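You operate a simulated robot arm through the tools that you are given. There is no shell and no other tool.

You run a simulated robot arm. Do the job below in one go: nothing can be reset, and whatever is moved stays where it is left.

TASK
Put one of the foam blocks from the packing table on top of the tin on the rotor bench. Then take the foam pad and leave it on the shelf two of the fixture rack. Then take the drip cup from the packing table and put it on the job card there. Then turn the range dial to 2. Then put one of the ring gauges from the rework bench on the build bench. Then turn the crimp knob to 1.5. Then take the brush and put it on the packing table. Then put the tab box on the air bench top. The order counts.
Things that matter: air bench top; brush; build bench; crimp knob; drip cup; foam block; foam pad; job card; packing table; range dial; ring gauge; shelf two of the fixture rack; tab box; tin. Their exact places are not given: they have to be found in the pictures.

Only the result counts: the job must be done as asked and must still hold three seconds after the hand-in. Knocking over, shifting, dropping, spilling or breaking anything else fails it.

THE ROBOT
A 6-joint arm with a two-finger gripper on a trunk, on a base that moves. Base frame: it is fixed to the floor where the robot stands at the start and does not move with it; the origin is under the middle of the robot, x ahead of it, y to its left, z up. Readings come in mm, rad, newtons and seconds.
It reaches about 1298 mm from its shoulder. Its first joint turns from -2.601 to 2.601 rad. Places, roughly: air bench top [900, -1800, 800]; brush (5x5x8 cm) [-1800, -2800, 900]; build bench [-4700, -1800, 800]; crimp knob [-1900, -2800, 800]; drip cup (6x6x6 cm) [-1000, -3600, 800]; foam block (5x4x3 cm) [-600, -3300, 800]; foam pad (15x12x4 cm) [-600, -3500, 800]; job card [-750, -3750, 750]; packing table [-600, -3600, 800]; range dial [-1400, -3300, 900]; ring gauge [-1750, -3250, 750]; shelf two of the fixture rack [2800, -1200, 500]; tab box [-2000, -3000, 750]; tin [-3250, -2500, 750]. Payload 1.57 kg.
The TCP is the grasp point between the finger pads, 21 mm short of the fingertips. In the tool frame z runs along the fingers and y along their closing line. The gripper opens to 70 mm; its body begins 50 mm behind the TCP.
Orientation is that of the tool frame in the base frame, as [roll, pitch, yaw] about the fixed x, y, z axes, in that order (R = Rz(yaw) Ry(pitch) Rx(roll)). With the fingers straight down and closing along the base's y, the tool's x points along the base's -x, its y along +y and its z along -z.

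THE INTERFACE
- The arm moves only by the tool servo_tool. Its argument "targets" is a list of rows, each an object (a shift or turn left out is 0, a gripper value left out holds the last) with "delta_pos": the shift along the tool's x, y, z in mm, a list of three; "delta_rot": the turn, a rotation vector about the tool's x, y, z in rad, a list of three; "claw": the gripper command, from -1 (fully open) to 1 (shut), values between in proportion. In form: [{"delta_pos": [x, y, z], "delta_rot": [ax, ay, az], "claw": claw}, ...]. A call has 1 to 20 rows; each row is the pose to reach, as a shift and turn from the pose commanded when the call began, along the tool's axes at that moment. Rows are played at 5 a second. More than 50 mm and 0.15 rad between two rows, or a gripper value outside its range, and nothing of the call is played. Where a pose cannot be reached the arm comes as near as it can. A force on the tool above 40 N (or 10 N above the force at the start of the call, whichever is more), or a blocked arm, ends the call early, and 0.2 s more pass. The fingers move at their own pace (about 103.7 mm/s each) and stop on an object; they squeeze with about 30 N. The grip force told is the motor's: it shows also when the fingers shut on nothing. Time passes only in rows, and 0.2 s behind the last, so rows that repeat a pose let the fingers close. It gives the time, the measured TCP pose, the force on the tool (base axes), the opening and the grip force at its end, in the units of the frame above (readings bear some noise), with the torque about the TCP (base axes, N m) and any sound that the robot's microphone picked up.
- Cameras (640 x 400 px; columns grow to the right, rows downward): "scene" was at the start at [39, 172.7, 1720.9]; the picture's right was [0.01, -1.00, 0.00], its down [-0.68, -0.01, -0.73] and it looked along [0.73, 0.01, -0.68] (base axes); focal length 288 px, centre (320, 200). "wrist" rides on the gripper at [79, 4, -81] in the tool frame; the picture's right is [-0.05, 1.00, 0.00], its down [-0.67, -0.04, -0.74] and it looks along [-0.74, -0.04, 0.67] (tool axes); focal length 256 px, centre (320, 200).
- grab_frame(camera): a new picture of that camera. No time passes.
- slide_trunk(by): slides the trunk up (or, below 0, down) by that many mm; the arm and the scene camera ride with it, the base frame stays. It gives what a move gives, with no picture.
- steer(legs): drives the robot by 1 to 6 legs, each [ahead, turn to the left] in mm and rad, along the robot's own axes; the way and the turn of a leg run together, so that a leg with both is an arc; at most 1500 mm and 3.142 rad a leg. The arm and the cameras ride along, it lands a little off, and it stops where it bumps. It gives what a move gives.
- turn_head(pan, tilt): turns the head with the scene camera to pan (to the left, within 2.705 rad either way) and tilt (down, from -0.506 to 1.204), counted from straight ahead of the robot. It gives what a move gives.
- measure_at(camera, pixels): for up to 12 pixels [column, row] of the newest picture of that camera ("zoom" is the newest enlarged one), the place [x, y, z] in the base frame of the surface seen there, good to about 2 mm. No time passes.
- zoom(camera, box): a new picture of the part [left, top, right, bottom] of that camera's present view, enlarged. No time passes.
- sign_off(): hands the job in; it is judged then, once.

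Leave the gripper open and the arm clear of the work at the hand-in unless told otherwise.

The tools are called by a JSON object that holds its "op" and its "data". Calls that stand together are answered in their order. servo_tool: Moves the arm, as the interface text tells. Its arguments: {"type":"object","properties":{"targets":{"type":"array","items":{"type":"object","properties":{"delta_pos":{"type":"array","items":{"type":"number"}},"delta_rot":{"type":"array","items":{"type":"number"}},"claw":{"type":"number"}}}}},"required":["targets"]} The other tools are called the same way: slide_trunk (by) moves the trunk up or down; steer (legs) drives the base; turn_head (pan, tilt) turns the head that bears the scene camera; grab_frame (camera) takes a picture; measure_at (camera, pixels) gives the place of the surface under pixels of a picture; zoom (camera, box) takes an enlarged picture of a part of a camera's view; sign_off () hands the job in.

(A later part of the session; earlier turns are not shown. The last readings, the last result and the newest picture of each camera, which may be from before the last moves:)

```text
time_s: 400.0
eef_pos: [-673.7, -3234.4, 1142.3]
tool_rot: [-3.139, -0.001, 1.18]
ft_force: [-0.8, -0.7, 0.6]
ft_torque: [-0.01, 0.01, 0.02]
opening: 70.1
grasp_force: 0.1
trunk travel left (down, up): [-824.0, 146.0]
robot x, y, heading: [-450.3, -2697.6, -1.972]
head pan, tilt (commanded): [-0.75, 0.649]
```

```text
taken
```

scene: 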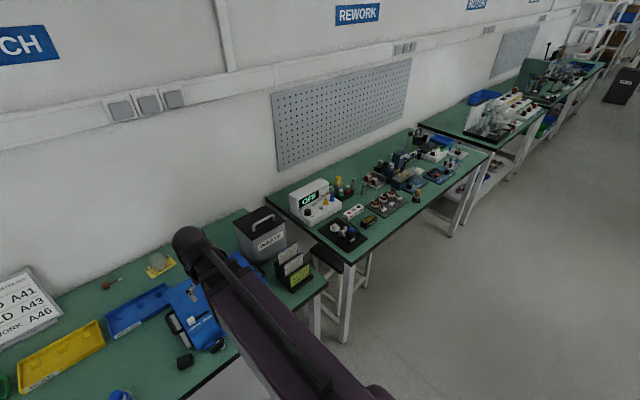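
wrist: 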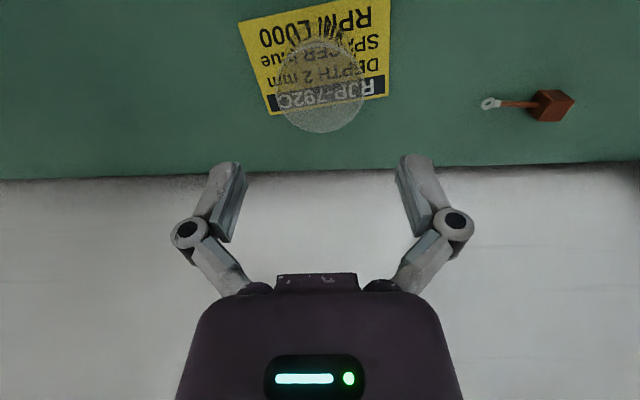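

{"op": "zoom", "data": {"camera": "scene", "box": [270, 110, 490, 260]}}

{"op": "measure_at", "data": {"camera": "zoom", "pixels": [[95, 270], [110, 245], [170, 250], [190, 240], [195, 350], [240, 300], [290, 310], [330, 260], [420, 250], [480, 110], [510, 190], [60, 240]]}}

```text
2.67 times, centred on (380, 185) of scene
```

zoom: 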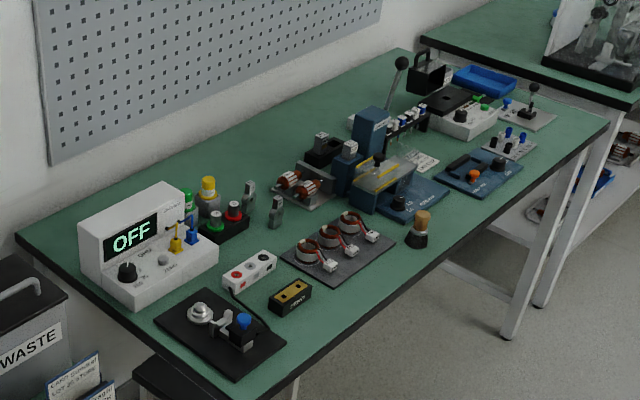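

```text
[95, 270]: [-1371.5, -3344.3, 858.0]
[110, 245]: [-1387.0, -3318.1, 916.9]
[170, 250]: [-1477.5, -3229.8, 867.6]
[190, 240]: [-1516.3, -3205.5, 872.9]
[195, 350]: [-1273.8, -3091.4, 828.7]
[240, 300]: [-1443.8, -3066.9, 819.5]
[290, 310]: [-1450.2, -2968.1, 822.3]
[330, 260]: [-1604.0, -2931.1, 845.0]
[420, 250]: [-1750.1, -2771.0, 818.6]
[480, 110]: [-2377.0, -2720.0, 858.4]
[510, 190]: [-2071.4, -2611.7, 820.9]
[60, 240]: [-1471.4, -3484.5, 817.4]
```

The range dial is the black knob on the white OFF-box. I drive to stand in front of it at about (-1012,-2385).

{"op": "steer", "data": {"legs": [[0, -1.671], [640, 0], [0, 1.671]]}}

{"op": "turn_head", "data": {"pan": -0.05, "tilt": 0.7}}

{"op": "grab_frame", "data": {"camera": "scene"}}

```text
time_s: 416.3
eef_pos: [-1216.9, -2931.6, 1142.2]
tool_rot: [-3.141, -0.001, 1.15]
ft_force: [0.9, -0.9, 0.2]
ft_torque: [0.0, 0.01, 0.02]
opening: 69.8
grasp_force: 0.1
trunk travel left (down, up): [-824.0, 146.0]
robot x, y, heading: [-977.8, -2395.8, -2.002]
head pan, tilt (commanded): [-0.75, 0.649]
```

```text
time_s: 417.4
eef_pos: [-1216.9, -2931.6, 1141.0]
tool_rot: [-3.14, 0.0, 1.15]
ft_force: [0.3, -0.6, -0.3]
ft_torque: [-0.02, 0.0, -0.02]
opening: 70.1
grasp_force: 0.0
trunk travel left (down, up): [-824.0, 146.0]
robot x, y, heading: [-980.7, -2397.1, -2.004]
head pan, tilt (commanded): [-0.051, 0.7]
```

```text
taken
```

scene: 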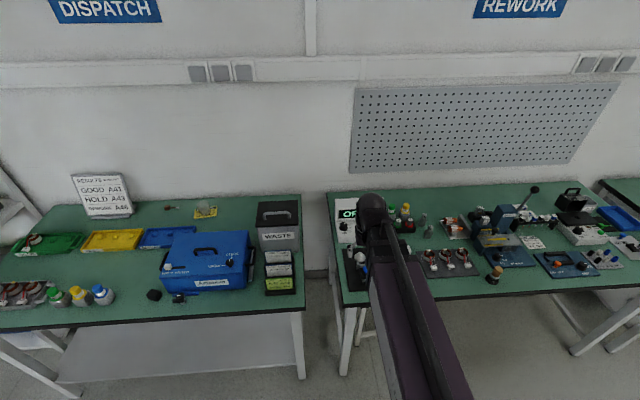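

{"op": "grab_frame", "data": {"camera": "wrist"}}

{"op": "zoom", "data": {"camera": "scene", "box": [320, 180, 440, 290]}}

```text
taken
```

wrist: 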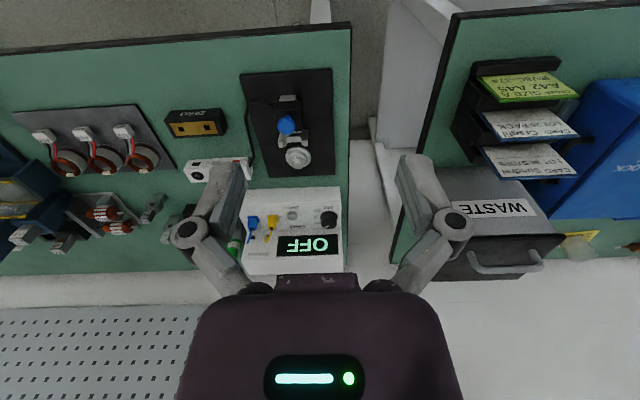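

```text
3.64 times, centred on (380, 235) of scene
```

zoom: 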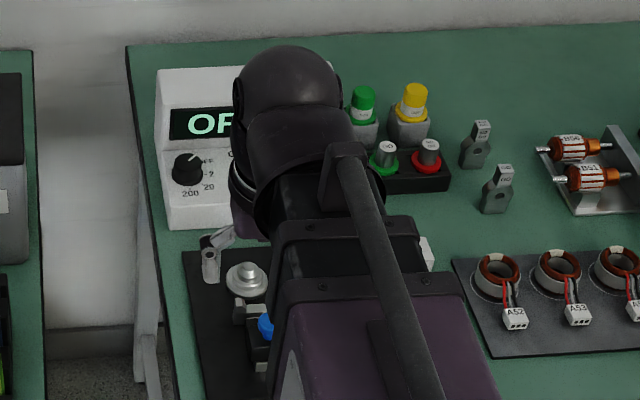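

The dial shows OFF / 2 / 20 / 200. I zoom on it for detail and measure.

{"op": "zoom", "data": {"camera": "scene", "box": [326, 205, 366, 245]}}

{"op": "zoom", "data": {"camera": "wrist", "box": [235, 170, 355, 280]}}

```text
10.00 times, centred on (346, 225) of scene
```

zoom: 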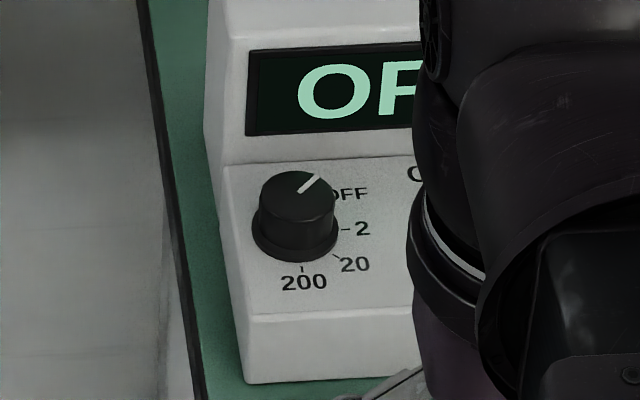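

```text
3.64 times, centred on (295, 225) of wrist
```

zoom: 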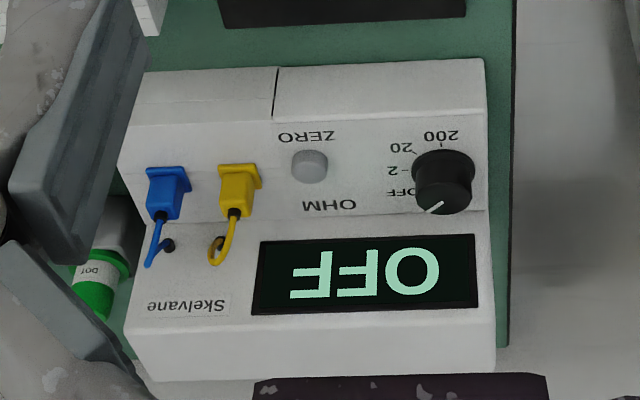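

OFF is at ~45°, "2" at 3 o'clock: I need a 45° clockwise turn. I measure the panel's plane and the knob.

{"op": "measure_at", "data": {"camera": "zoom", "pixels": [[360, 130], [250, 130], [475, 205], [480, 125], [145, 150], [380, 210], [280, 200], [200, 215], [443, 165], [443, 205], [425, 160], [465, 170]]}}

```text
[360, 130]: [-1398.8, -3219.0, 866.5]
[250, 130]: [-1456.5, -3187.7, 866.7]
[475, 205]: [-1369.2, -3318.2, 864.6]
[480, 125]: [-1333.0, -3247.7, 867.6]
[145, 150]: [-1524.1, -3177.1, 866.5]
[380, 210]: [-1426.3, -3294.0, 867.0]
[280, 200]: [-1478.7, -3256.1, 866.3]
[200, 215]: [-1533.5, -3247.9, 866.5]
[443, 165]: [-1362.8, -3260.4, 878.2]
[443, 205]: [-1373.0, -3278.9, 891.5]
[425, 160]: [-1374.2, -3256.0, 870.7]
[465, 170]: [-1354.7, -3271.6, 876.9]
```

The panel is horizontal (z≈866.5), so the dial's axis is vertical. Zoom on the knob from the wrist camera.

{"op": "zoom", "data": {"camera": "wrist", "box": [310, 195, 350, 235]}}

{"op": "measure_at", "data": {"camera": "zoom", "pixels": [[310, 230], [250, 230], [370, 230], [310, 270], [310, 195], [310, 150], [280, 250], [345, 250], [310, 250], [230, 170], [400, 170], [310, 110]]}}

```text
10.00 times, centred on (330, 215) of wrist
```

zoom: 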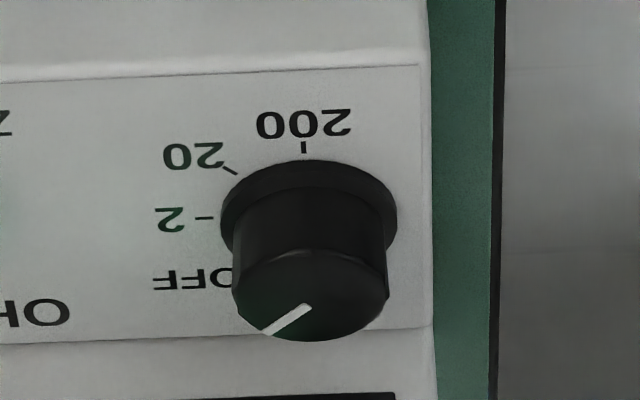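

```text
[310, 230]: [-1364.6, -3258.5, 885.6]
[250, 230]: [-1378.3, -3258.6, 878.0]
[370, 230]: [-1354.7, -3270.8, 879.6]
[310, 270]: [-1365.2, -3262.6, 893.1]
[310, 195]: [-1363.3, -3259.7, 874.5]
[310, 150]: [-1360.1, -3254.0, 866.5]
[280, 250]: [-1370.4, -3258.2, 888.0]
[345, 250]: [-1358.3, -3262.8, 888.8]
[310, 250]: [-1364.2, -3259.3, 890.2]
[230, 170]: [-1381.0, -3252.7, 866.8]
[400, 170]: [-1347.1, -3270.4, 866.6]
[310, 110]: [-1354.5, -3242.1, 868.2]
```

{"op": "measure_at", "data": {"camera": "zoom", "pixels": [[310, 297], [245, 290], [375, 290], [310, 330], [310, 262], [270, 328], [305, 308], [225, 230], [394, 220]]}}

```text
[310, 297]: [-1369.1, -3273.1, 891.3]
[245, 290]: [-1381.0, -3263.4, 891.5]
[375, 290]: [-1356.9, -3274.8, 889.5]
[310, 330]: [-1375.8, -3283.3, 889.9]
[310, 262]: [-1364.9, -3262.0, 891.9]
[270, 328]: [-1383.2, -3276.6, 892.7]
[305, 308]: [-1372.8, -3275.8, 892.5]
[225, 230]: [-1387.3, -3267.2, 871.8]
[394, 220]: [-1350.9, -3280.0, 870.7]
```

Knob top centre ≈(-1369.5,-3272.5,891.5), grip diameter ≈32. I measure the display block behind it.

{"op": "zoom", "data": {"camera": "wrist", "box": [235, 170, 355, 280]}}

{"op": "measure_at", "data": {"camera": "zoom", "pixels": [[420, 225], [485, 225], [420, 320], [485, 320], [200, 320], [300, 360], [480, 365], [160, 225], [230, 255], [180, 370], [485, 215], [400, 340]]}}

```text
3.64 times, centred on (295, 225) of wrist
```

zoom: 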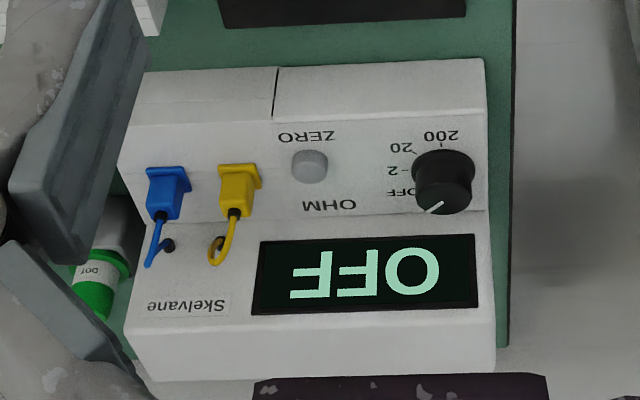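

```text
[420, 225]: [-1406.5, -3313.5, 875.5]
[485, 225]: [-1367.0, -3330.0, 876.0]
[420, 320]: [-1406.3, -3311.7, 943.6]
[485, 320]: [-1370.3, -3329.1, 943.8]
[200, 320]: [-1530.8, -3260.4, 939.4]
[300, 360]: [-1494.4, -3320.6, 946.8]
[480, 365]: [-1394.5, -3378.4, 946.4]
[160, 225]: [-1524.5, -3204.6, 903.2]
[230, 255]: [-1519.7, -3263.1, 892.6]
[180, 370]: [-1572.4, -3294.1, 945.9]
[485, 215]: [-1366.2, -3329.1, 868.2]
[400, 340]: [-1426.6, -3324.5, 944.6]
```

I measure the tick marks to determine the exact angle for "2".

{"op": "zoom", "data": {"camera": "wrist", "box": [310, 195, 350, 235]}}

{"op": "measure_at", "data": {"camera": "zoom", "pixels": [[205, 218], [303, 148], [230, 170], [197, 218], [224, 165], [303, 143], [308, 306], [265, 332], [290, 317]]}}

```text
10.00 times, centred on (330, 215) of wrist
```

zoom: 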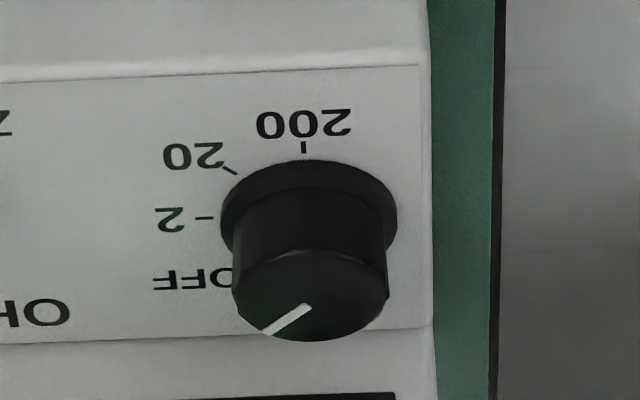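

```text
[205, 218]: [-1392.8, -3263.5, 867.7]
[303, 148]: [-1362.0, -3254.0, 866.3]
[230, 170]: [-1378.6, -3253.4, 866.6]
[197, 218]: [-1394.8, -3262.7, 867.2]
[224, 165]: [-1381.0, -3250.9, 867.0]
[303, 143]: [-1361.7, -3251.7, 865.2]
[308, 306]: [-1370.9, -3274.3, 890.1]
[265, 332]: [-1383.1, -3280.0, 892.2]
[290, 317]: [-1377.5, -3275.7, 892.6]
```

Dial centre C≈(-1371,-3272.7). Move above it at height.

{"op": "servo_tool", "data": {"targets": [{"delta_pos": [-47, 0, 0], "claw": -0.5}, {"delta_pos": [-94, 0, 0]}, {"delta_pos": [-141, 0, 0]}, {"delta_pos": [-188, -1, 0]}, {"delta_pos": [-235, -1, 0]}, {"delta_pos": [-282, -1, 0]}, {"delta_pos": [-329, -1, 0]}, {"delta_pos": [-374, -1.3, 0]}, {"delta_pos": [-374, -1.3, 0]}]}}

{"op": "slide_trunk", "data": {"by": -150}}

{"op": "grab_frame", "data": {"camera": "wrist"}}

{"op": "grab_frame", "data": {"camera": "scene"}}

```text
time_s: 419.4
eef_pos: [-1370.2, -3272.7, 1144.4]
tool_rot: [-3.141, 0.001, 1.15]
ft_force: [-0.1, -0.3, -0.9]
ft_torque: [-0.03, 0.0, -0.02]
opening: 52.4
grasp_force: 0.0
trunk travel left (down, up): [-824.0, 146.0]
robot x, y, heading: [-979.5, -2396.9, -2.002]
head pan, tilt (commanded): [-0.051, 0.7]
```

```text
time_s: 421.2
eef_pos: [-1370.8, -3274.4, 993.0]
tool_rot: [-3.139, -0.003, 1.149]
ft_force: [-0.1, 0.1, 0.1]
ft_torque: [0.03, -0.02, 0.03]
opening: 52.7
grasp_force: 0.1
trunk travel left (down, up): [-674.0, 296.0]
robot x, y, heading: [-983.0, -2394.9, -1.999]
head pan, tilt (commanded): [-0.051, 0.7]
```

```text
taken
```

wrist: 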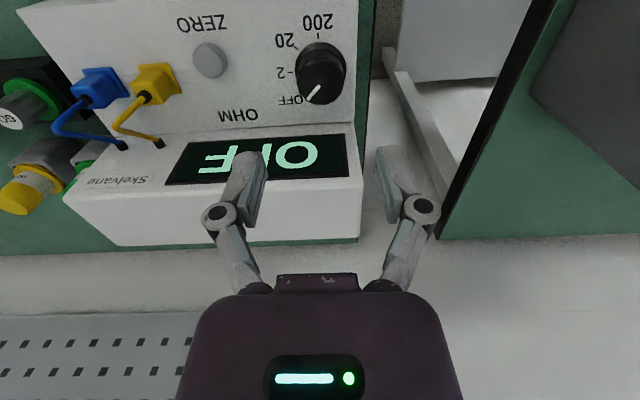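

```text
taken
```

scene: 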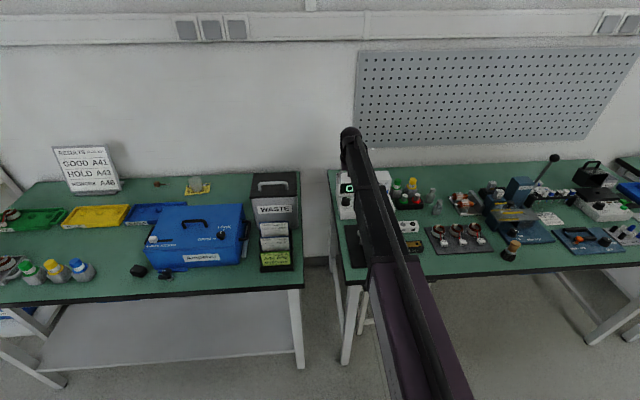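

{"op": "zoom", "data": {"camera": "wrist", "box": [270, 5, 370, 115]}}

{"op": "measure_at", "data": {"camera": "wrist", "pixels": [[320, 83], [304, 80], [338, 80], [320, 70], [320, 98], [313, 95], [320, 60]]}}

```text
3.64 times, centred on (320, 60) of wrist
```

zoom: 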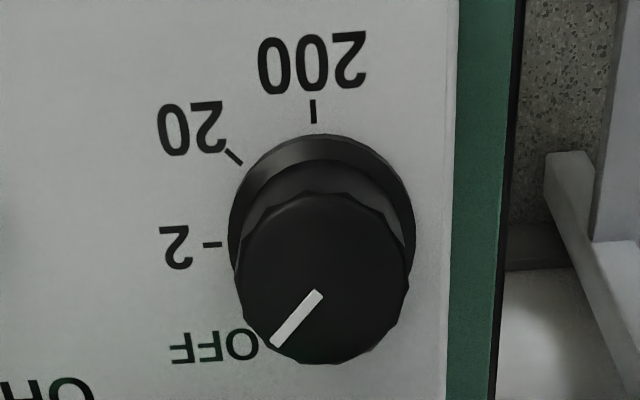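

```text
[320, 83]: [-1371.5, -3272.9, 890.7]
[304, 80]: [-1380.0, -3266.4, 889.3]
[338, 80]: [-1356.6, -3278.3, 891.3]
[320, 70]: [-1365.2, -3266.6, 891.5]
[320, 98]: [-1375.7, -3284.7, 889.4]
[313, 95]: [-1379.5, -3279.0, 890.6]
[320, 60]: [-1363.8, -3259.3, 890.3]
```

Centred. Lower 95 mm (TCP z≈898), close on the knob.

{"op": "slide_trunk", "data": {"by": -95}}

{"op": "servo_tool", "data": {"targets": [{"claw": -0.2}, {"claw": 0.1}, {"claw": 0.5}, {"claw": 1}, {"claw": 1}]}}

{"op": "grab_frame", "data": {"camera": "wrist"}}

```text
time_s: 422.4
eef_pos: [-1370.8, -3273.7, 896.9]
tool_rot: [-3.139, 0.0, 1.151]
ft_force: [0.2, -0.8, 0.8]
ft_torque: [0.02, 0.02, -0.01]
opening: 52.4
grasp_force: 0.1
trunk travel left (down, up): [-579.0, 391.0]
robot x, y, heading: [-980.0, -2398.1, -2.0]
head pan, tilt (commanded): [-0.051, 0.7]
```

```text
time_s: 423.6
eef_pos: [-1370.5, -3272.6, 898.5]
tool_rot: [-3.14, -0.001, 1.149]
ft_force: [1.0, -0.9, 1.6]
ft_torque: [0.09, -0.07, 0.0]
opening: 33.8
grasp_force: 32.5
trunk travel left (down, up): [-579.0, 391.0]
robot x, y, heading: [-976.8, -2397.9, -2.004]
head pan, tilt (commanded): [-0.051, 0.7]
```

```text
taken
```

wrist: 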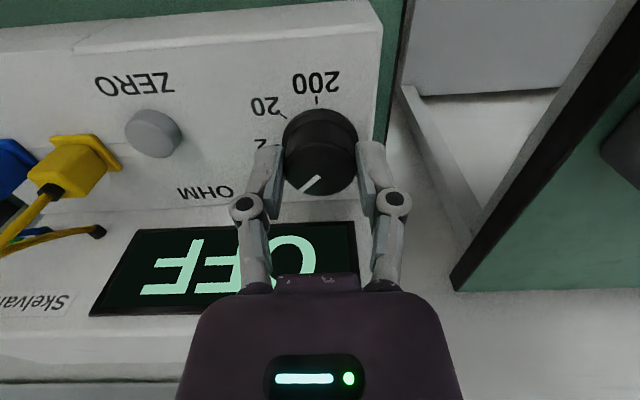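

Gripped (33.8 mm). Turn +0.39 about tool z (clockwise from above) and check.

{"op": "servo_tool", "data": {"targets": [{"delta_rot": [0, 0, 0.1]}, {"delta_rot": [0, 0, 0.2]}, {"delta_rot": [0, 0, 0.3]}, {"delta_rot": [0, 0, 0.39]}, {"delta_rot": [0, 0, 0.39]}]}}

{"op": "grab_frame", "data": {"camera": "wrist"}}

```text
time_s: 424.9
eef_pos: [-1369.6, -3273.5, 897.0]
tool_rot: [3.141, 0.001, 0.761]
ft_force: [4.4, -5.4, 3.0]
ft_torque: [0.23, -0.48, 0.01]
opening: 33.8
grasp_force: 31.6
trunk travel left (down, up): [-579.0, 391.0]
robot x, y, heading: [-977.3, -2392.9, -2.004]
head pan, tilt (commanded): [-0.051, 0.7]
```

```text
taken
```

wrist: 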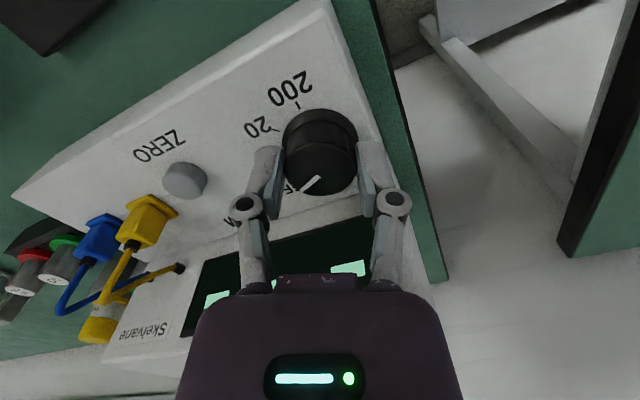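

The knob turns with the gripper. Continue the other 0.395 rad.

{"op": "servo_tool", "data": {"targets": [{"delta_rot": [0, 0, 0.1]}, {"delta_rot": [0, 0, 0.2]}, {"delta_rot": [0, 0, 0.3]}, {"delta_rot": [0, 0, 0.395]}, {"delta_rot": [0, 0, 0.395]}]}}

{"op": "grab_frame", "data": {"camera": "wrist"}}

{"op": "grab_frame", "data": {"camera": "scene"}}

```text
time_s: 426.1
eef_pos: [-1369.2, -3273.5, 897.7]
tool_rot: [-3.139, -0.001, 0.364]
ft_force: [7.6, -9.7, 6.0]
ft_torque: [0.02, -0.96, 0.0]
opening: 33.8
grasp_force: 32.0
trunk travel left (down, up): [-579.0, 391.0]
robot x, y, heading: [-978.2, -2397.4, -1.998]
head pan, tilt (commanded): [-0.051, 0.7]
```

```text
taken
```

wrist: 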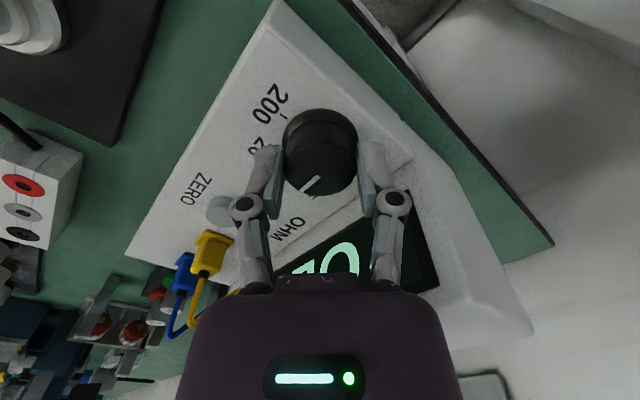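

```text
taken
```

scene: 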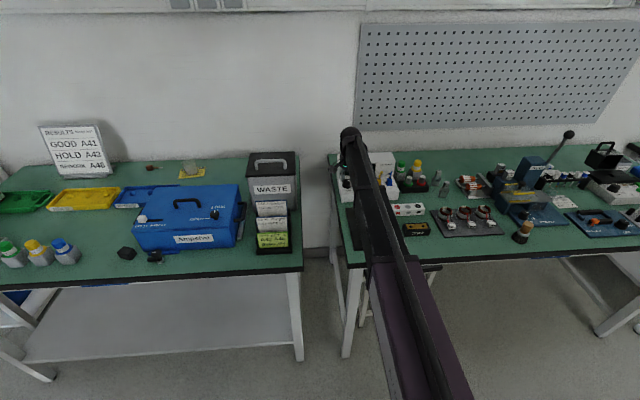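

Display changed (no longer OFF). Open the fingers and lift, then check the mark.

{"op": "servo_tool", "data": {"targets": [{"claw": 0}, {"claw": -0.2}, {"claw": -0.5}, {"claw": -0.5}]}}

{"op": "slide_trunk", "data": {"by": 120}}

{"op": "grab_frame", "data": {"camera": "wrist"}}

```text
time_s: 427.1
eef_pos: [-1370.8, -3274.8, 897.5]
tool_rot: [-3.14, 0.0, 0.367]
ft_force: [0.4, -0.7, 1.5]
ft_torque: [0.0, 0.01, -0.01]
opening: 52.4
grasp_force: 0.0
trunk travel left (down, up): [-579.0, 391.0]
robot x, y, heading: [-981.9, -2399.0, -1.998]
head pan, tilt (commanded): [-0.051, 0.7]
```

```text
time_s: 428.6
eef_pos: [-1371.4, -3272.9, 1017.8]
tool_rot: [-3.141, -0.001, 0.365]
ft_force: [1.2, -0.5, 0.1]
ft_torque: [0.01, 0.02, 0.0]
opening: 52.8
grasp_force: 0.1
trunk travel left (down, up): [-699.0, 271.0]
robot x, y, heading: [-977.8, -2399.8, -1.996]
head pan, tilt (commanded): [-0.051, 0.7]
```

```text
taken
```

wrist: 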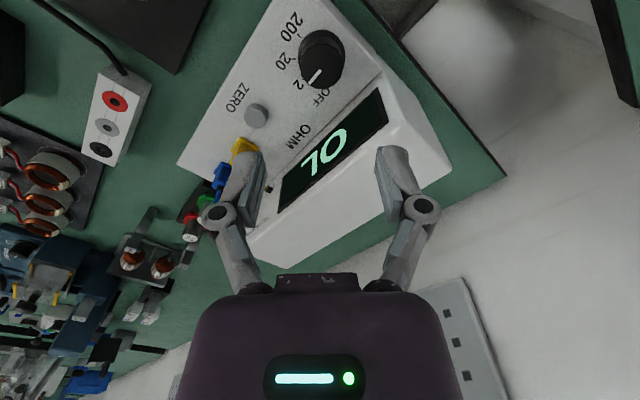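

{"op": "zoom", "data": {"camera": "wrist", "box": [265, 5, 375, 115]}}

{"op": "measure_at", "data": {"camera": "zoom", "pixels": [[321, 245], [300, 270], [330, 215], [250, 280], [265, 180], [320, 120]]}}

```text
3.64 times, centred on (320, 60) of wrist
```

zoom: 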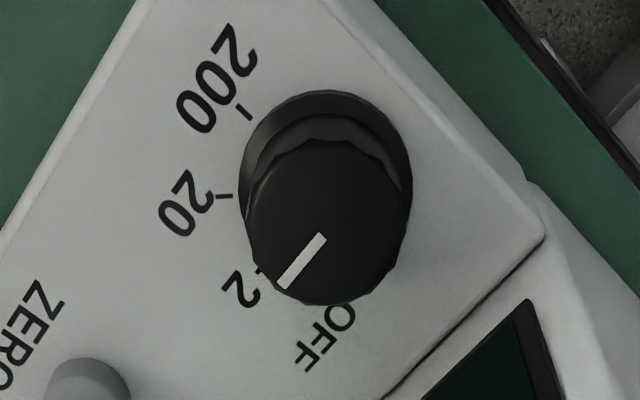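

```text
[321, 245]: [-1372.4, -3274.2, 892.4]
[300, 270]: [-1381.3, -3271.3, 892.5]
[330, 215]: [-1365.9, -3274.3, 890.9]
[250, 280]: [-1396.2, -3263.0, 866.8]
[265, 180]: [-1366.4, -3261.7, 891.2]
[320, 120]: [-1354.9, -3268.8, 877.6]
```

The pointer is at "2" (display OL). Next: the ring gauges. I turn the tool back, raise and retract, then look at the rework bench.

{"op": "slide_trunk", "data": {"by": 130}}

{"op": "servo_tool", "data": {"targets": [{"delta_rot": [0, 0, -0.13]}, {"delta_rot": [0, 0, -0.26]}, {"delta_rot": [0, 0, -0.39]}, {"delta_rot": [0, 0, -0.52]}, {"delta_rot": [0, 0, -0.65]}, {"delta_rot": [0, 0, -0.785], "claw": -1}, {"delta_rot": [0, 0, -0.785]}]}}

{"op": "servo_tool", "data": {"targets": [{"delta_pos": [49, 0, 0]}, {"delta_pos": [98, 0, 0]}, {"delta_pos": [147, 0, 0]}, {"delta_pos": [196, 0, 0]}, {"delta_pos": [245, 0, 0]}, {"delta_pos": [294, 0, 0]}, {"delta_pos": [343, 0, 0]}, {"delta_pos": [380, 0, 0]}]}}

{"op": "turn_head", "data": {"pan": -0.5, "tilt": 0.75}}

{"op": "grab_frame", "data": {"camera": "scene"}}

```text
time_s: 430.1
eef_pos: [-1371.3, -3274.1, 1147.0]
tool_rot: [-3.14, 0.001, 0.366]
ft_force: [-0.2, 0.0, -0.4]
ft_torque: [0.0, 0.03, 0.0]
opening: 52.5
grasp_force: 0.0
trunk travel left (down, up): [-829.0, 141.0]
robot x, y, heading: [-979.7, -2399.7, -2.004]
head pan, tilt (commanded): [-0.051, 0.7]
```

```text
time_s: 431.7
eef_pos: [-1370.6, -3274.2, 1147.8]
tool_rot: [-3.14, -0.002, 1.152]
ft_force: [0.1, -0.4, -0.7]
ft_torque: [-0.01, 0.0, 0.0]
opening: 70.0
grasp_force: 0.1
trunk travel left (down, up): [-829.0, 141.0]
robot x, y, heading: [-976.9, -2395.9, -2.003]
head pan, tilt (commanded): [-0.051, 0.7]
```

```text
time_s: 433.5
eef_pos: [-1215.6, -2925.6, 1147.6]
tool_rot: [-3.14, -0.001, 1.151]
ft_force: [2.0, 0.0, -0.5]
ft_torque: [-0.05, -0.02, -0.01]
opening: 70.2
grasp_force: 0.0
trunk travel left (down, up): [-829.0, 141.0]
robot x, y, heading: [-979.8, -2396.1, -2.002]
head pan, tilt (commanded): [-0.051, 0.7]
```

```text
time_s: 434.4
eef_pos: [-1216.7, -2927.2, 1147.4]
tool_rot: [-3.14, -0.002, 1.15]
ft_force: [0.4, 0.7, 0.0]
ft_torque: [-0.02, 0.0, 0.01]
opening: 70.0
grasp_force: 0.0
trunk travel left (down, up): [-829.0, 141.0]
robot x, y, heading: [-977.4, -2400.1, -2.002]
head pan, tilt (commanded): [-0.499, 0.75]
```

```text
taken
```

scene: 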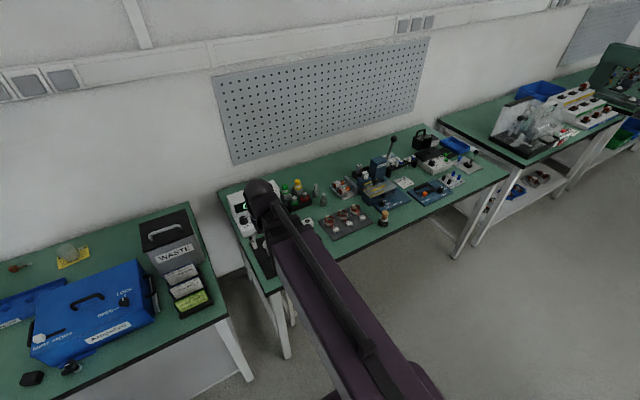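

{"op": "zoom", "data": {"camera": "scene", "box": [230, 120, 500, 260]}}

{"op": "zoom", "data": {"camera": "scene", "box": [275, 165, 365, 225]}}

{"op": "measure_at", "data": {"camera": "zoom", "pixels": [[275, 160], [330, 240], [460, 130], [520, 150], [150, 230], [240, 240], [180, 140]]}}

```text
2.37 times, centred on (365, 190) of scene
```

zoom: 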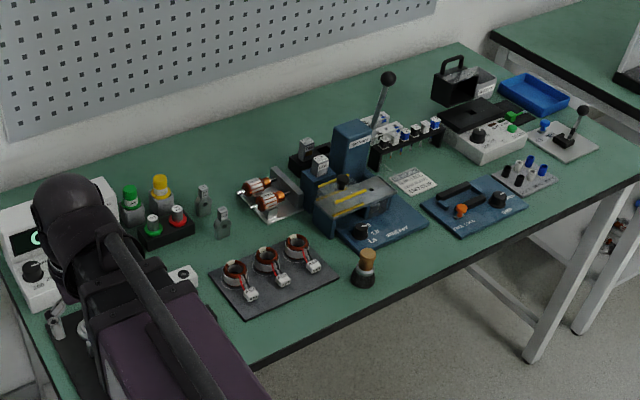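

```text
6.67 times, centred on (320, 195) of scene
```

zoom: 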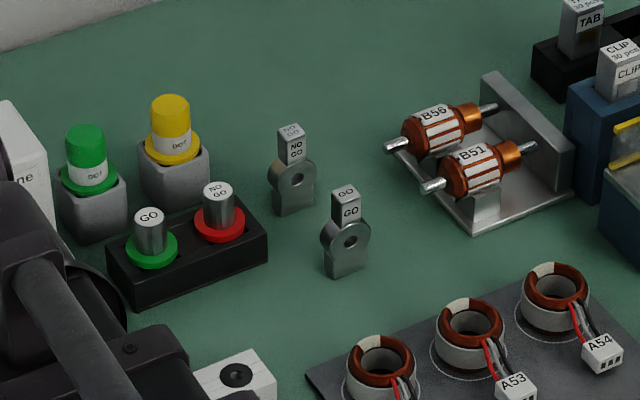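

```text
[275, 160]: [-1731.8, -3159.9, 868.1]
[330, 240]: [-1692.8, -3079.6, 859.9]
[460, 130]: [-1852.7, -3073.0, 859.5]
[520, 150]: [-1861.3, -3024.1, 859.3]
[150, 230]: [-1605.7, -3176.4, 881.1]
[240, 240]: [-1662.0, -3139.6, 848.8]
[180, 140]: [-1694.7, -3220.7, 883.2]
```

The ring gauges are the two standing ring plates labelled GO/NO GO at about (-1693,-3080) and (-1732,-3160). I drive in front of the GO one.

{"op": "steer", "data": {"legs": [[0, -1.521], [390, 0], [0, 1.545]]}}

{"op": "turn_head", "data": {"pan": 0.15, "tilt": 0.8}}

{"op": "grab_frame", "data": {"camera": "scene"}}

{"op": "grab_frame", "data": {"camera": "wrist"}}

```text
time_s: 448.4
eef_pos: [-1545.7, -2800.1, 1146.6]
tool_rot: [-3.141, -0.001, 1.171]
ft_force: [0.7, -0.2, -0.2]
ft_torque: [0.04, 0.02, -0.04]
opening: 70.0
grasp_force: 0.1
trunk travel left (down, up): [-829.0, 141.0]
robot x, y, heading: [-1323.0, -2262.5, -1.981]
head pan, tilt (commanded): [-0.499, 0.75]
```

```text
time_s: 449.4
eef_pos: [-1545.8, -2799.9, 1147.8]
tool_rot: [-3.141, -0.001, 1.171]
ft_force: [-0.1, -0.7, 0.2]
ft_torque: [0.04, 0.02, 0.0]
opening: 70.0
grasp_force: 0.1
trunk travel left (down, up): [-829.0, 141.0]
robot x, y, heading: [-1321.4, -2265.6, -1.977]
head pan, tilt (commanded): [0.15, 0.799]
```

```text
taken
```

scene: 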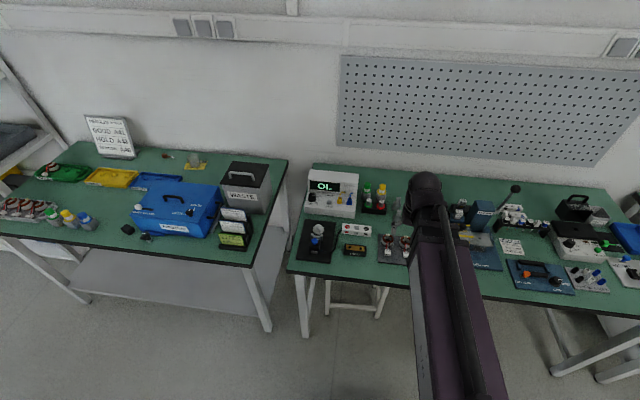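

```text
taken
```

wrist: 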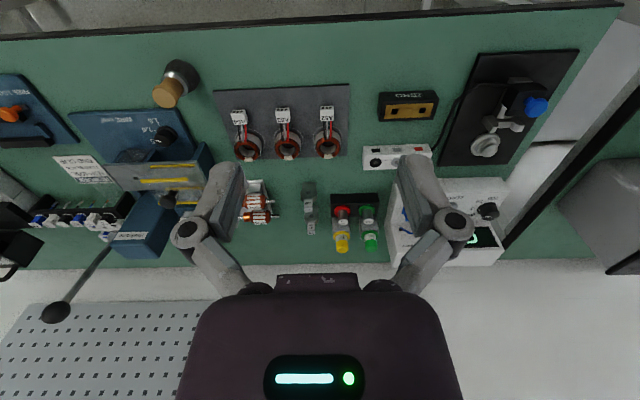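

{"op": "zoom", "data": {"camera": "wrist", "box": [270, 165, 350, 245]}}

{"op": "measure_at", "data": {"camera": "zoom", "pixels": [[290, 110], [290, 140], [265, 110], [315, 110], [290, 95], [305, 190], [310, 290], [285, 170], [310, 320], [270, 160], [310, 160]]}}

{"op": "zoom", "data": {"camera": "wrist", "box": [0, 50, 260, 240]}}

```text
5.00 times, centred on (310, 205) of wrist
```

zoom: 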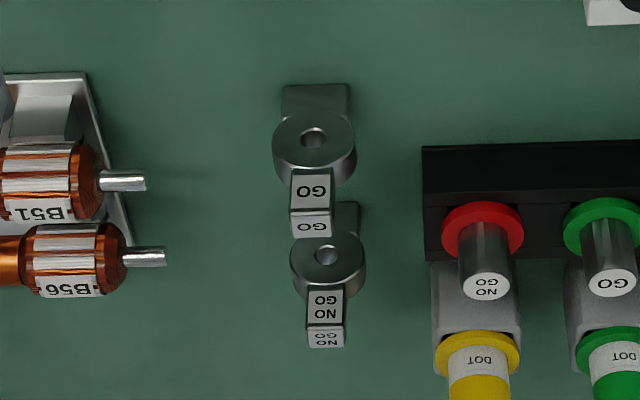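

```text
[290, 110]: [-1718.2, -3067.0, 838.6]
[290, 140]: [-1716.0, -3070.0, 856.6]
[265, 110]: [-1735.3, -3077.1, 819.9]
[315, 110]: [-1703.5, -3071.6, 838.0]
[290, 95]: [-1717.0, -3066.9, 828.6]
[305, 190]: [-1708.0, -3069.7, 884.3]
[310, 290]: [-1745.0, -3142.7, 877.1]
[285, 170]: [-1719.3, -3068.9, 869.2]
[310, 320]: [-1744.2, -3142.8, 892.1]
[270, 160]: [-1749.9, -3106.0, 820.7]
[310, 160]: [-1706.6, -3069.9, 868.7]
```

```text
2.11 times, centred on (130, 145) of wrist
```

zoom: 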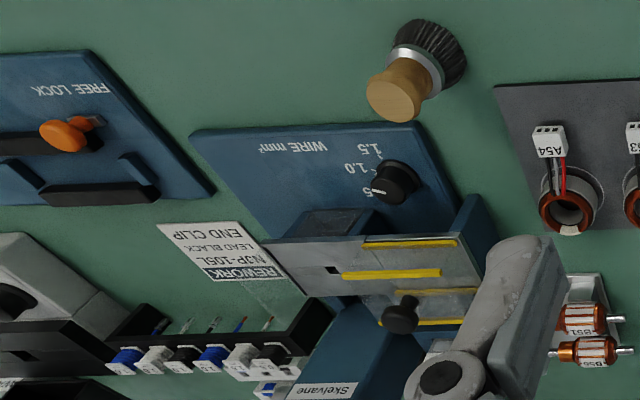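

The GO gauge is near (-1711,-3073). Its labelled handle block is on top (z≈870–900). Move above it and take a closer look.

{"op": "servo_tool", "data": {"targets": [{"delta_pos": [-45, -6, 0]}, {"delta_pos": [-91, -13, 0]}, {"delta_pos": [-136, -19, 0]}, {"delta_pos": [-182, -25, 0]}, {"delta_pos": [-227, -32, 0]}, {"delta_pos": [-273, -38, 0]}, {"delta_pos": [-318, -44.6, 0]}, {"delta_pos": [-318, -44.6, 0]}]}}

{"op": "slide_trunk", "data": {"by": -130}}

{"op": "grab_frame", "data": {"camera": "wrist"}}

```text
time_s: 451.2
eef_pos: [-1709.9, -3074.5, 1148.6]
tool_rot: [-3.14, 0.0, 1.173]
ft_force: [-0.2, -0.4, 0.9]
ft_torque: [-0.01, -0.01, 0.01]
opening: 70.0
grasp_force: 0.1
trunk travel left (down, up): [-829.0, 141.0]
robot x, y, heading: [-1318.7, -2263.3, -1.983]
head pan, tilt (commanded): [0.15, 0.799]
```

```text
time_s: 452.8
eef_pos: [-1711.1, -3075.5, 1016.8]
tool_rot: [-3.141, 0.0, 1.171]
ft_force: [0.0, 0.2, 0.3]
ft_torque: [-0.03, 0.05, -0.02]
opening: 69.8
grasp_force: 0.0
trunk travel left (down, up): [-699.0, 271.0]
robot x, y, heading: [-1319.2, -2266.0, -1.982]
head pan, tilt (commanded): [0.15, 0.799]
```

```text
taken
```

wrist: 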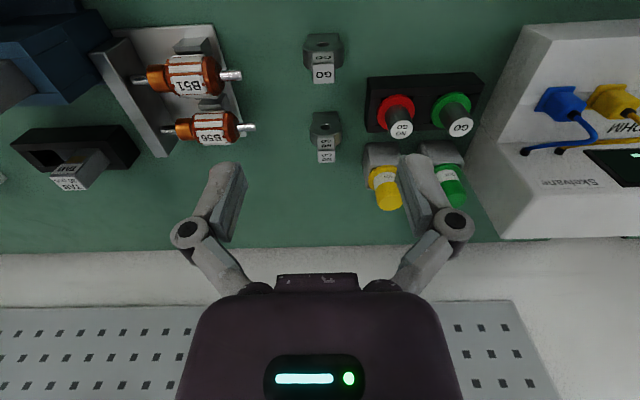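

{"op": "zoom", "data": {"camera": "wrist", "box": [285, 20, 365, 175]}}

{"op": "measure_at", "data": {"camera": "wrist", "pixels": [[324, 70], [314, 72], [334, 70], [324, 80], [323, 45], [305, 38], [342, 37], [326, 155], [318, 155], [334, 155], [390, 190], [325, 120]]}}

```text
2.58 times, centred on (325, 98) of wrist
```

zoom: 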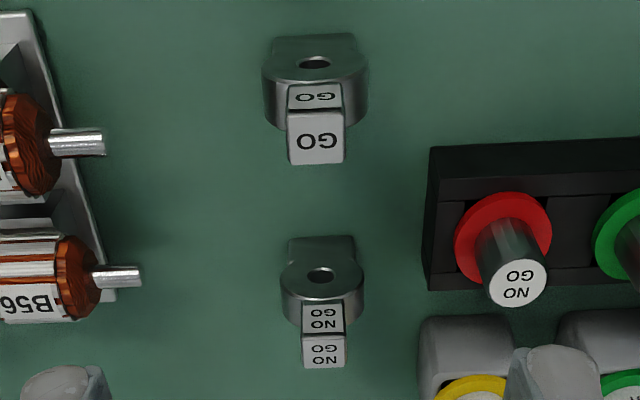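

```text
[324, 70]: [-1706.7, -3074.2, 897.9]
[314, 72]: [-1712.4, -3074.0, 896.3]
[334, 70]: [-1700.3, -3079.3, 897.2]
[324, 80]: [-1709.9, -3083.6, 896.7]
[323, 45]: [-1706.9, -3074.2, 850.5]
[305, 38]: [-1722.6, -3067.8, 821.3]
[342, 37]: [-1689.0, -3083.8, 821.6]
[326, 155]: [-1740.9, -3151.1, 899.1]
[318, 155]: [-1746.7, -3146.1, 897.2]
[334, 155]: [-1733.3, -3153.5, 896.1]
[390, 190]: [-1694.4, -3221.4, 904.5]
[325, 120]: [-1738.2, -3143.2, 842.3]
```

Handle top centre ≈(-1708,-3077.5), z≈897.5, about 14.5 mm wide. Shift, set opening 40 mm, lower to TCP z≈893.

{"op": "servo_tool", "data": {"targets": [{"delta_pos": [-0.7, 3.2, 0], "claw": -0.143}, {"delta_pos": [-0.7, 3.2, 0]}]}}

{"op": "slide_trunk", "data": {"by": -85}}

{"op": "grab_frame", "data": {"camera": "wrist"}}

```text
time_s: 453.4
eef_pos: [-1708.3, -3076.7, 1018.0]
tool_rot: [-3.139, -0.001, 1.171]
ft_force: [0.1, 0.6, 0.5]
ft_torque: [0.0, -0.01, 0.01]
opening: 40.2
grasp_force: 0.1
trunk travel left (down, up): [-699.0, 271.0]
robot x, y, heading: [-1321.8, -2263.7, -1.98]
head pan, tilt (commanded): [0.15, 0.799]
```

```text
time_s: 454.6
eef_pos: [-1708.2, -3077.9, 932.7]
tool_rot: [-3.139, 0.002, 1.17]
ft_force: [-0.1, 0.4, 0.5]
ft_torque: [-0.01, 0.0, -0.04]
opening: 39.9
grasp_force: 0.0
trunk travel left (down, up): [-614.0, 356.0]
robot x, y, heading: [-1322.2, -2263.6, -1.983]
head pan, tilt (commanded): [0.15, 0.799]
```

```text
taken
```

wrist: 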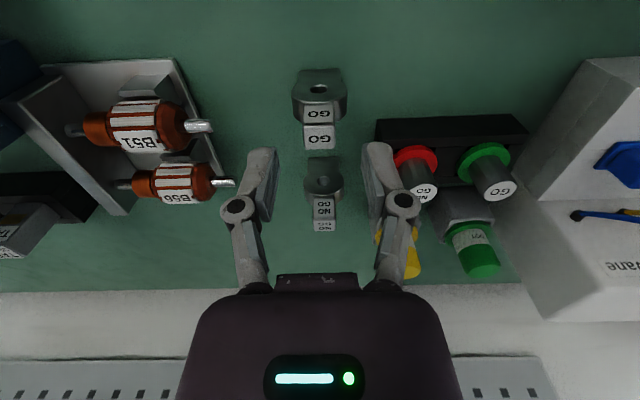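

Aligned. Lower 40 mm and close.

{"op": "slide_trunk", "data": {"by": -40}}

{"op": "grab_frame", "data": {"camera": "wrist"}}

{"op": "servo_tool", "data": {"targets": [{"claw": 0.2}, {"claw": 0.5}, {"claw": 1}, {"claw": 1}, {"claw": 1}]}}

{"op": "grab_frame", "data": {"camera": "wrist"}}

```text
time_s: 455.4
eef_pos: [-1708.6, -3076.4, 891.5]
tool_rot: [-3.14, 0.001, 1.172]
ft_force: [0.6, -0.3, 0.5]
ft_torque: [0.0, -0.02, 0.01]
opening: 40.1
grasp_force: 0.1
trunk travel left (down, up): [-574.0, 396.0]
robot x, y, heading: [-1318.7, -2261.6, -1.983]
head pan, tilt (commanded): [0.15, 0.799]
```

```text
taken
```

wrist: 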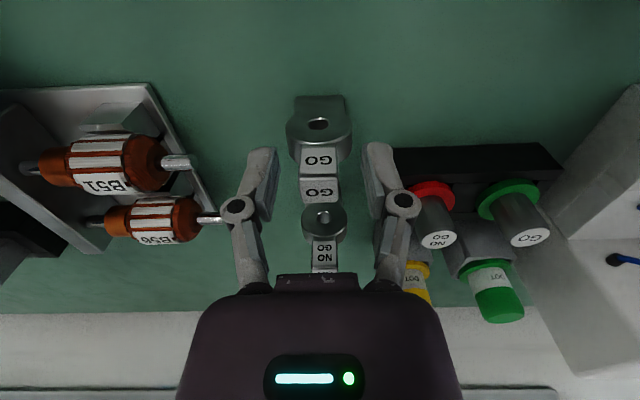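

```text
time_s: 456.6
eef_pos: [-1708.8, -3076.9, 892.8]
tool_rot: [-3.139, 0.0, 1.171]
ft_force: [0.0, -0.5, 1.7]
ft_torque: [-0.04, 0.02, 0.02]
opening: 17.4
grasp_force: 29.9
trunk travel left (down, up): [-574.0, 396.0]
robot x, y, heading: [-1322.8, -2263.8, -1.979]
head pan, tilt (commanded): [0.15, 0.799]
```

```text
taken
```

wrist: 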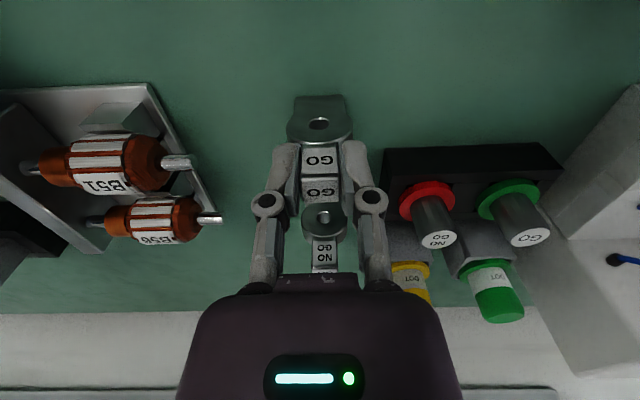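

Gripped the handle (17.4 mm). Lift and retract.

{"op": "slide_trunk", "data": {"by": 270}}

{"op": "servo_tool", "data": {"targets": [{"delta_pos": [48, 4, 0]}, {"delta_pos": [96, 8, 0]}, {"delta_pos": [144, 12, 0]}, {"delta_pos": [192, 16, 0]}, {"delta_pos": [240, 20, 0]}, {"delta_pos": [288, 24, 0]}, {"delta_pos": [325, 28, 0]}]}}

{"op": "grab_frame", "data": {"camera": "wrist"}}

```text
time_s: 459.4
eef_pos: [-1707.6, -3077.1, 1162.1]
tool_rot: [-3.138, 0.0, 1.172]
ft_force: [0.3, -0.1, -2.3]
ft_torque: [-0.02, 0.0, 0.01]
opening: 17.1
grasp_force: 30.3
trunk travel left (down, up): [-844.0, 126.0]
robot x, y, heading: [-1319.6, -2260.6, -1.981]
head pan, tilt (commanded): [0.15, 0.799]
```

```text
time_s: 461.0
eef_pos: [-1555.8, -2786.2, 1162.2]
tool_rot: [-3.139, 0.0, 1.172]
ft_force: [0.2, -0.1, -1.1]
ft_torque: [-0.02, 0.02, 0.01]
opening: 17.3
grasp_force: 29.9
trunk travel left (down, up): [-844.0, 126.0]
robot x, y, heading: [-1317.7, -2262.7, -1.982]
head pan, tilt (commanded): [0.15, 0.799]
```

```text
taken
```

wrist: 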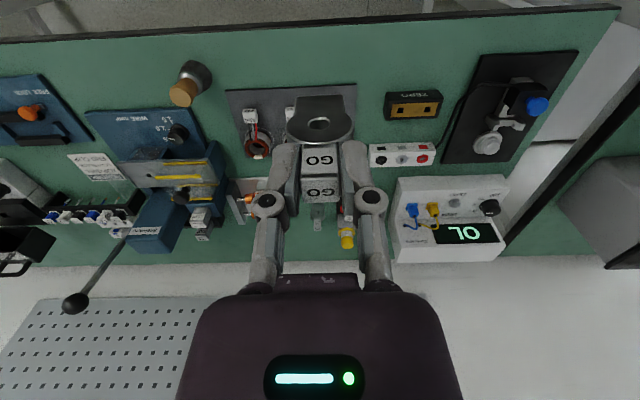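

Held. Drive along the benches to the build bench.

{"op": "steer", "data": {"legs": [[0, -1.565], [1500, 0]]}}

```text
time_s: 475.8
eef_pos: [-3231.1, -1444.0, 1162.9]
tool_rot: [-3.141, -0.002, -0.396]
ft_force: [0.4, -0.1, -0.7]
ft_torque: [-0.01, 0.01, -0.01]
opening: 17.3
grasp_force: 29.9
trunk travel left (down, up): [-844.0, 126.0]
robot x, y, heading: [-2714.4, -1680.0, 2.737]
head pan, tilt (commanded): [0.15, 0.799]
```

{"op": "turn_head", "data": {"pan": 0.5, "tilt": 0.5}}

{"op": "grab_frame", "data": {"camera": "scene"}}

{"op": "measure_at", "data": {"camera": "scene", "pixels": [[330, 250], [400, 250], [450, 220], [400, 200], [350, 180], [500, 300], [560, 200], [470, 180]]}}

```text
time_s: 476.6
eef_pos: [-3230.7, -1445.5, 1162.5]
tool_rot: [-3.14, -0.001, -0.397]
ft_force: [-0.3, -0.9, -0.1]
ft_torque: [0.01, -0.04, 0.03]
opening: 17.7
grasp_force: 29.9
trunk travel left (down, up): [-844.0, 126.0]
robot x, y, heading: [-2707.2, -1680.4, 2.736]
head pan, tilt (commanded): [0.499, 0.499]
```

```text
taken
```

scene: 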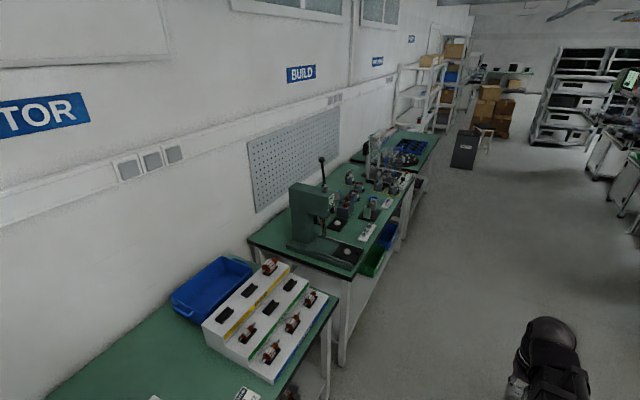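

```text
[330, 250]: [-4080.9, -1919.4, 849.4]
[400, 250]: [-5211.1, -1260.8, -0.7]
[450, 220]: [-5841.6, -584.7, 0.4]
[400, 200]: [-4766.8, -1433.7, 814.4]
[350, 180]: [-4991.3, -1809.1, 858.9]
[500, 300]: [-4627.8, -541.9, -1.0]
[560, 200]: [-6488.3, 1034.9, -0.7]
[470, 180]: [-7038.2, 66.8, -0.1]
```

{"op": "steer", "data": {"legs": [[1450, 0]]}}

{"op": "turn_head", "data": {"pan": 1.4, "tilt": 0.7}}

{"op": "grab_frame", "data": {"camera": "scene"}}

```text
time_s: 485.5
eef_pos: [-4563.3, -878.6, 1162.3]
tool_rot: [-3.14, -0.002, -0.39]
ft_force: [0.6, -0.2, -1.3]
ft_torque: [-0.01, 0.04, -0.02]
opening: 17.7
grasp_force: 30.0
trunk travel left (down, up): [-844.0, 126.0]
robot x, y, heading: [-4037.5, -1110.2, 2.743]
head pan, tilt (commanded): [0.499, 0.499]
```

```text
time_s: 486.7
eef_pos: [-4562.2, -878.8, 1162.0]
tool_rot: [-3.14, -0.001, -0.392]
ft_force: [0.2, 0.0, -0.7]
ft_torque: [-0.04, -0.01, -0.03]
opening: 17.3
grasp_force: 30.1
trunk travel left (down, up): [-844.0, 126.0]
robot x, y, heading: [-4036.4, -1109.3, 2.741]
head pan, tilt (commanded): [1.4, 0.7]
```

```text
taken
```

scene: 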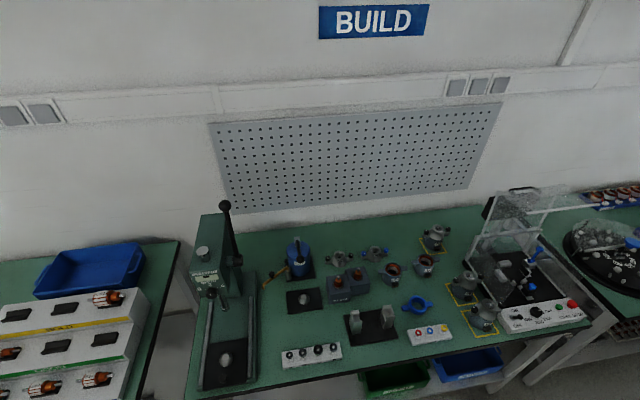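

{"op": "zoom", "data": {"camera": "scene", "box": [180, 190, 520, 400]}}

{"op": "measure_at", "data": {"camera": "scene", "pixels": [[290, 330], [380, 285], [330, 230], [270, 350], [400, 230], [350, 350], [430, 300], [450, 310], [275, 310], [310, 235], [460, 270], [385, 355]]}}

```text
1.88 times, centred on (350, 295) of scene
```

zoom: 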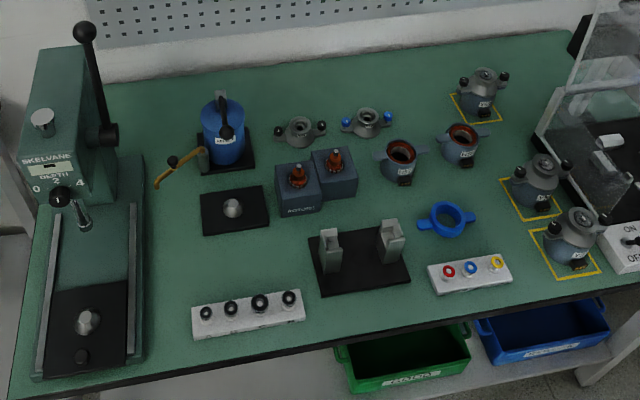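

```text
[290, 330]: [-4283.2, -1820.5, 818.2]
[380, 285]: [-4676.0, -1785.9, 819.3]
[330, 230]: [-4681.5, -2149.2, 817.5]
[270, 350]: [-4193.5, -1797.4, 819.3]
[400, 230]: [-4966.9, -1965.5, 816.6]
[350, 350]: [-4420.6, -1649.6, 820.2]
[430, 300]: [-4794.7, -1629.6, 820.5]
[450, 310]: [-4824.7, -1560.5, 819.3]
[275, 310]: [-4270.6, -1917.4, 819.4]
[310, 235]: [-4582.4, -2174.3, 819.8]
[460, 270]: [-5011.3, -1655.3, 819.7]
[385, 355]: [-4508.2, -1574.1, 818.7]
```

Candidate spots on the build bench: between the press and the black pad (scene ≈(272,325)) or (331,322). Measure details.

{"op": "measure_at", "data": {"camera": "scene", "pixels": [[331, 322], [325, 330], [340, 318], [318, 318], [345, 335], [352, 325], [272, 325], [262, 325], [285, 320], [291, 297], [250, 330], [305, 345]]}}

```text
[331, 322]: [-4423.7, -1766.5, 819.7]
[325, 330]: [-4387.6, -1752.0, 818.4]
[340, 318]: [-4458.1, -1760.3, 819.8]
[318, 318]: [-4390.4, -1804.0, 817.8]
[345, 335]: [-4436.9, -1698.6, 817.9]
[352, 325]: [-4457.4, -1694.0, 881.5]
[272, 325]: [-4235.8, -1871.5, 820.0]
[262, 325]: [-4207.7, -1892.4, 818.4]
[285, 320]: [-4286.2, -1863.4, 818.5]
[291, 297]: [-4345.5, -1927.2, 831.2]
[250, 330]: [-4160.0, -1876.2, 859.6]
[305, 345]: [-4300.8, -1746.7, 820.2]
```

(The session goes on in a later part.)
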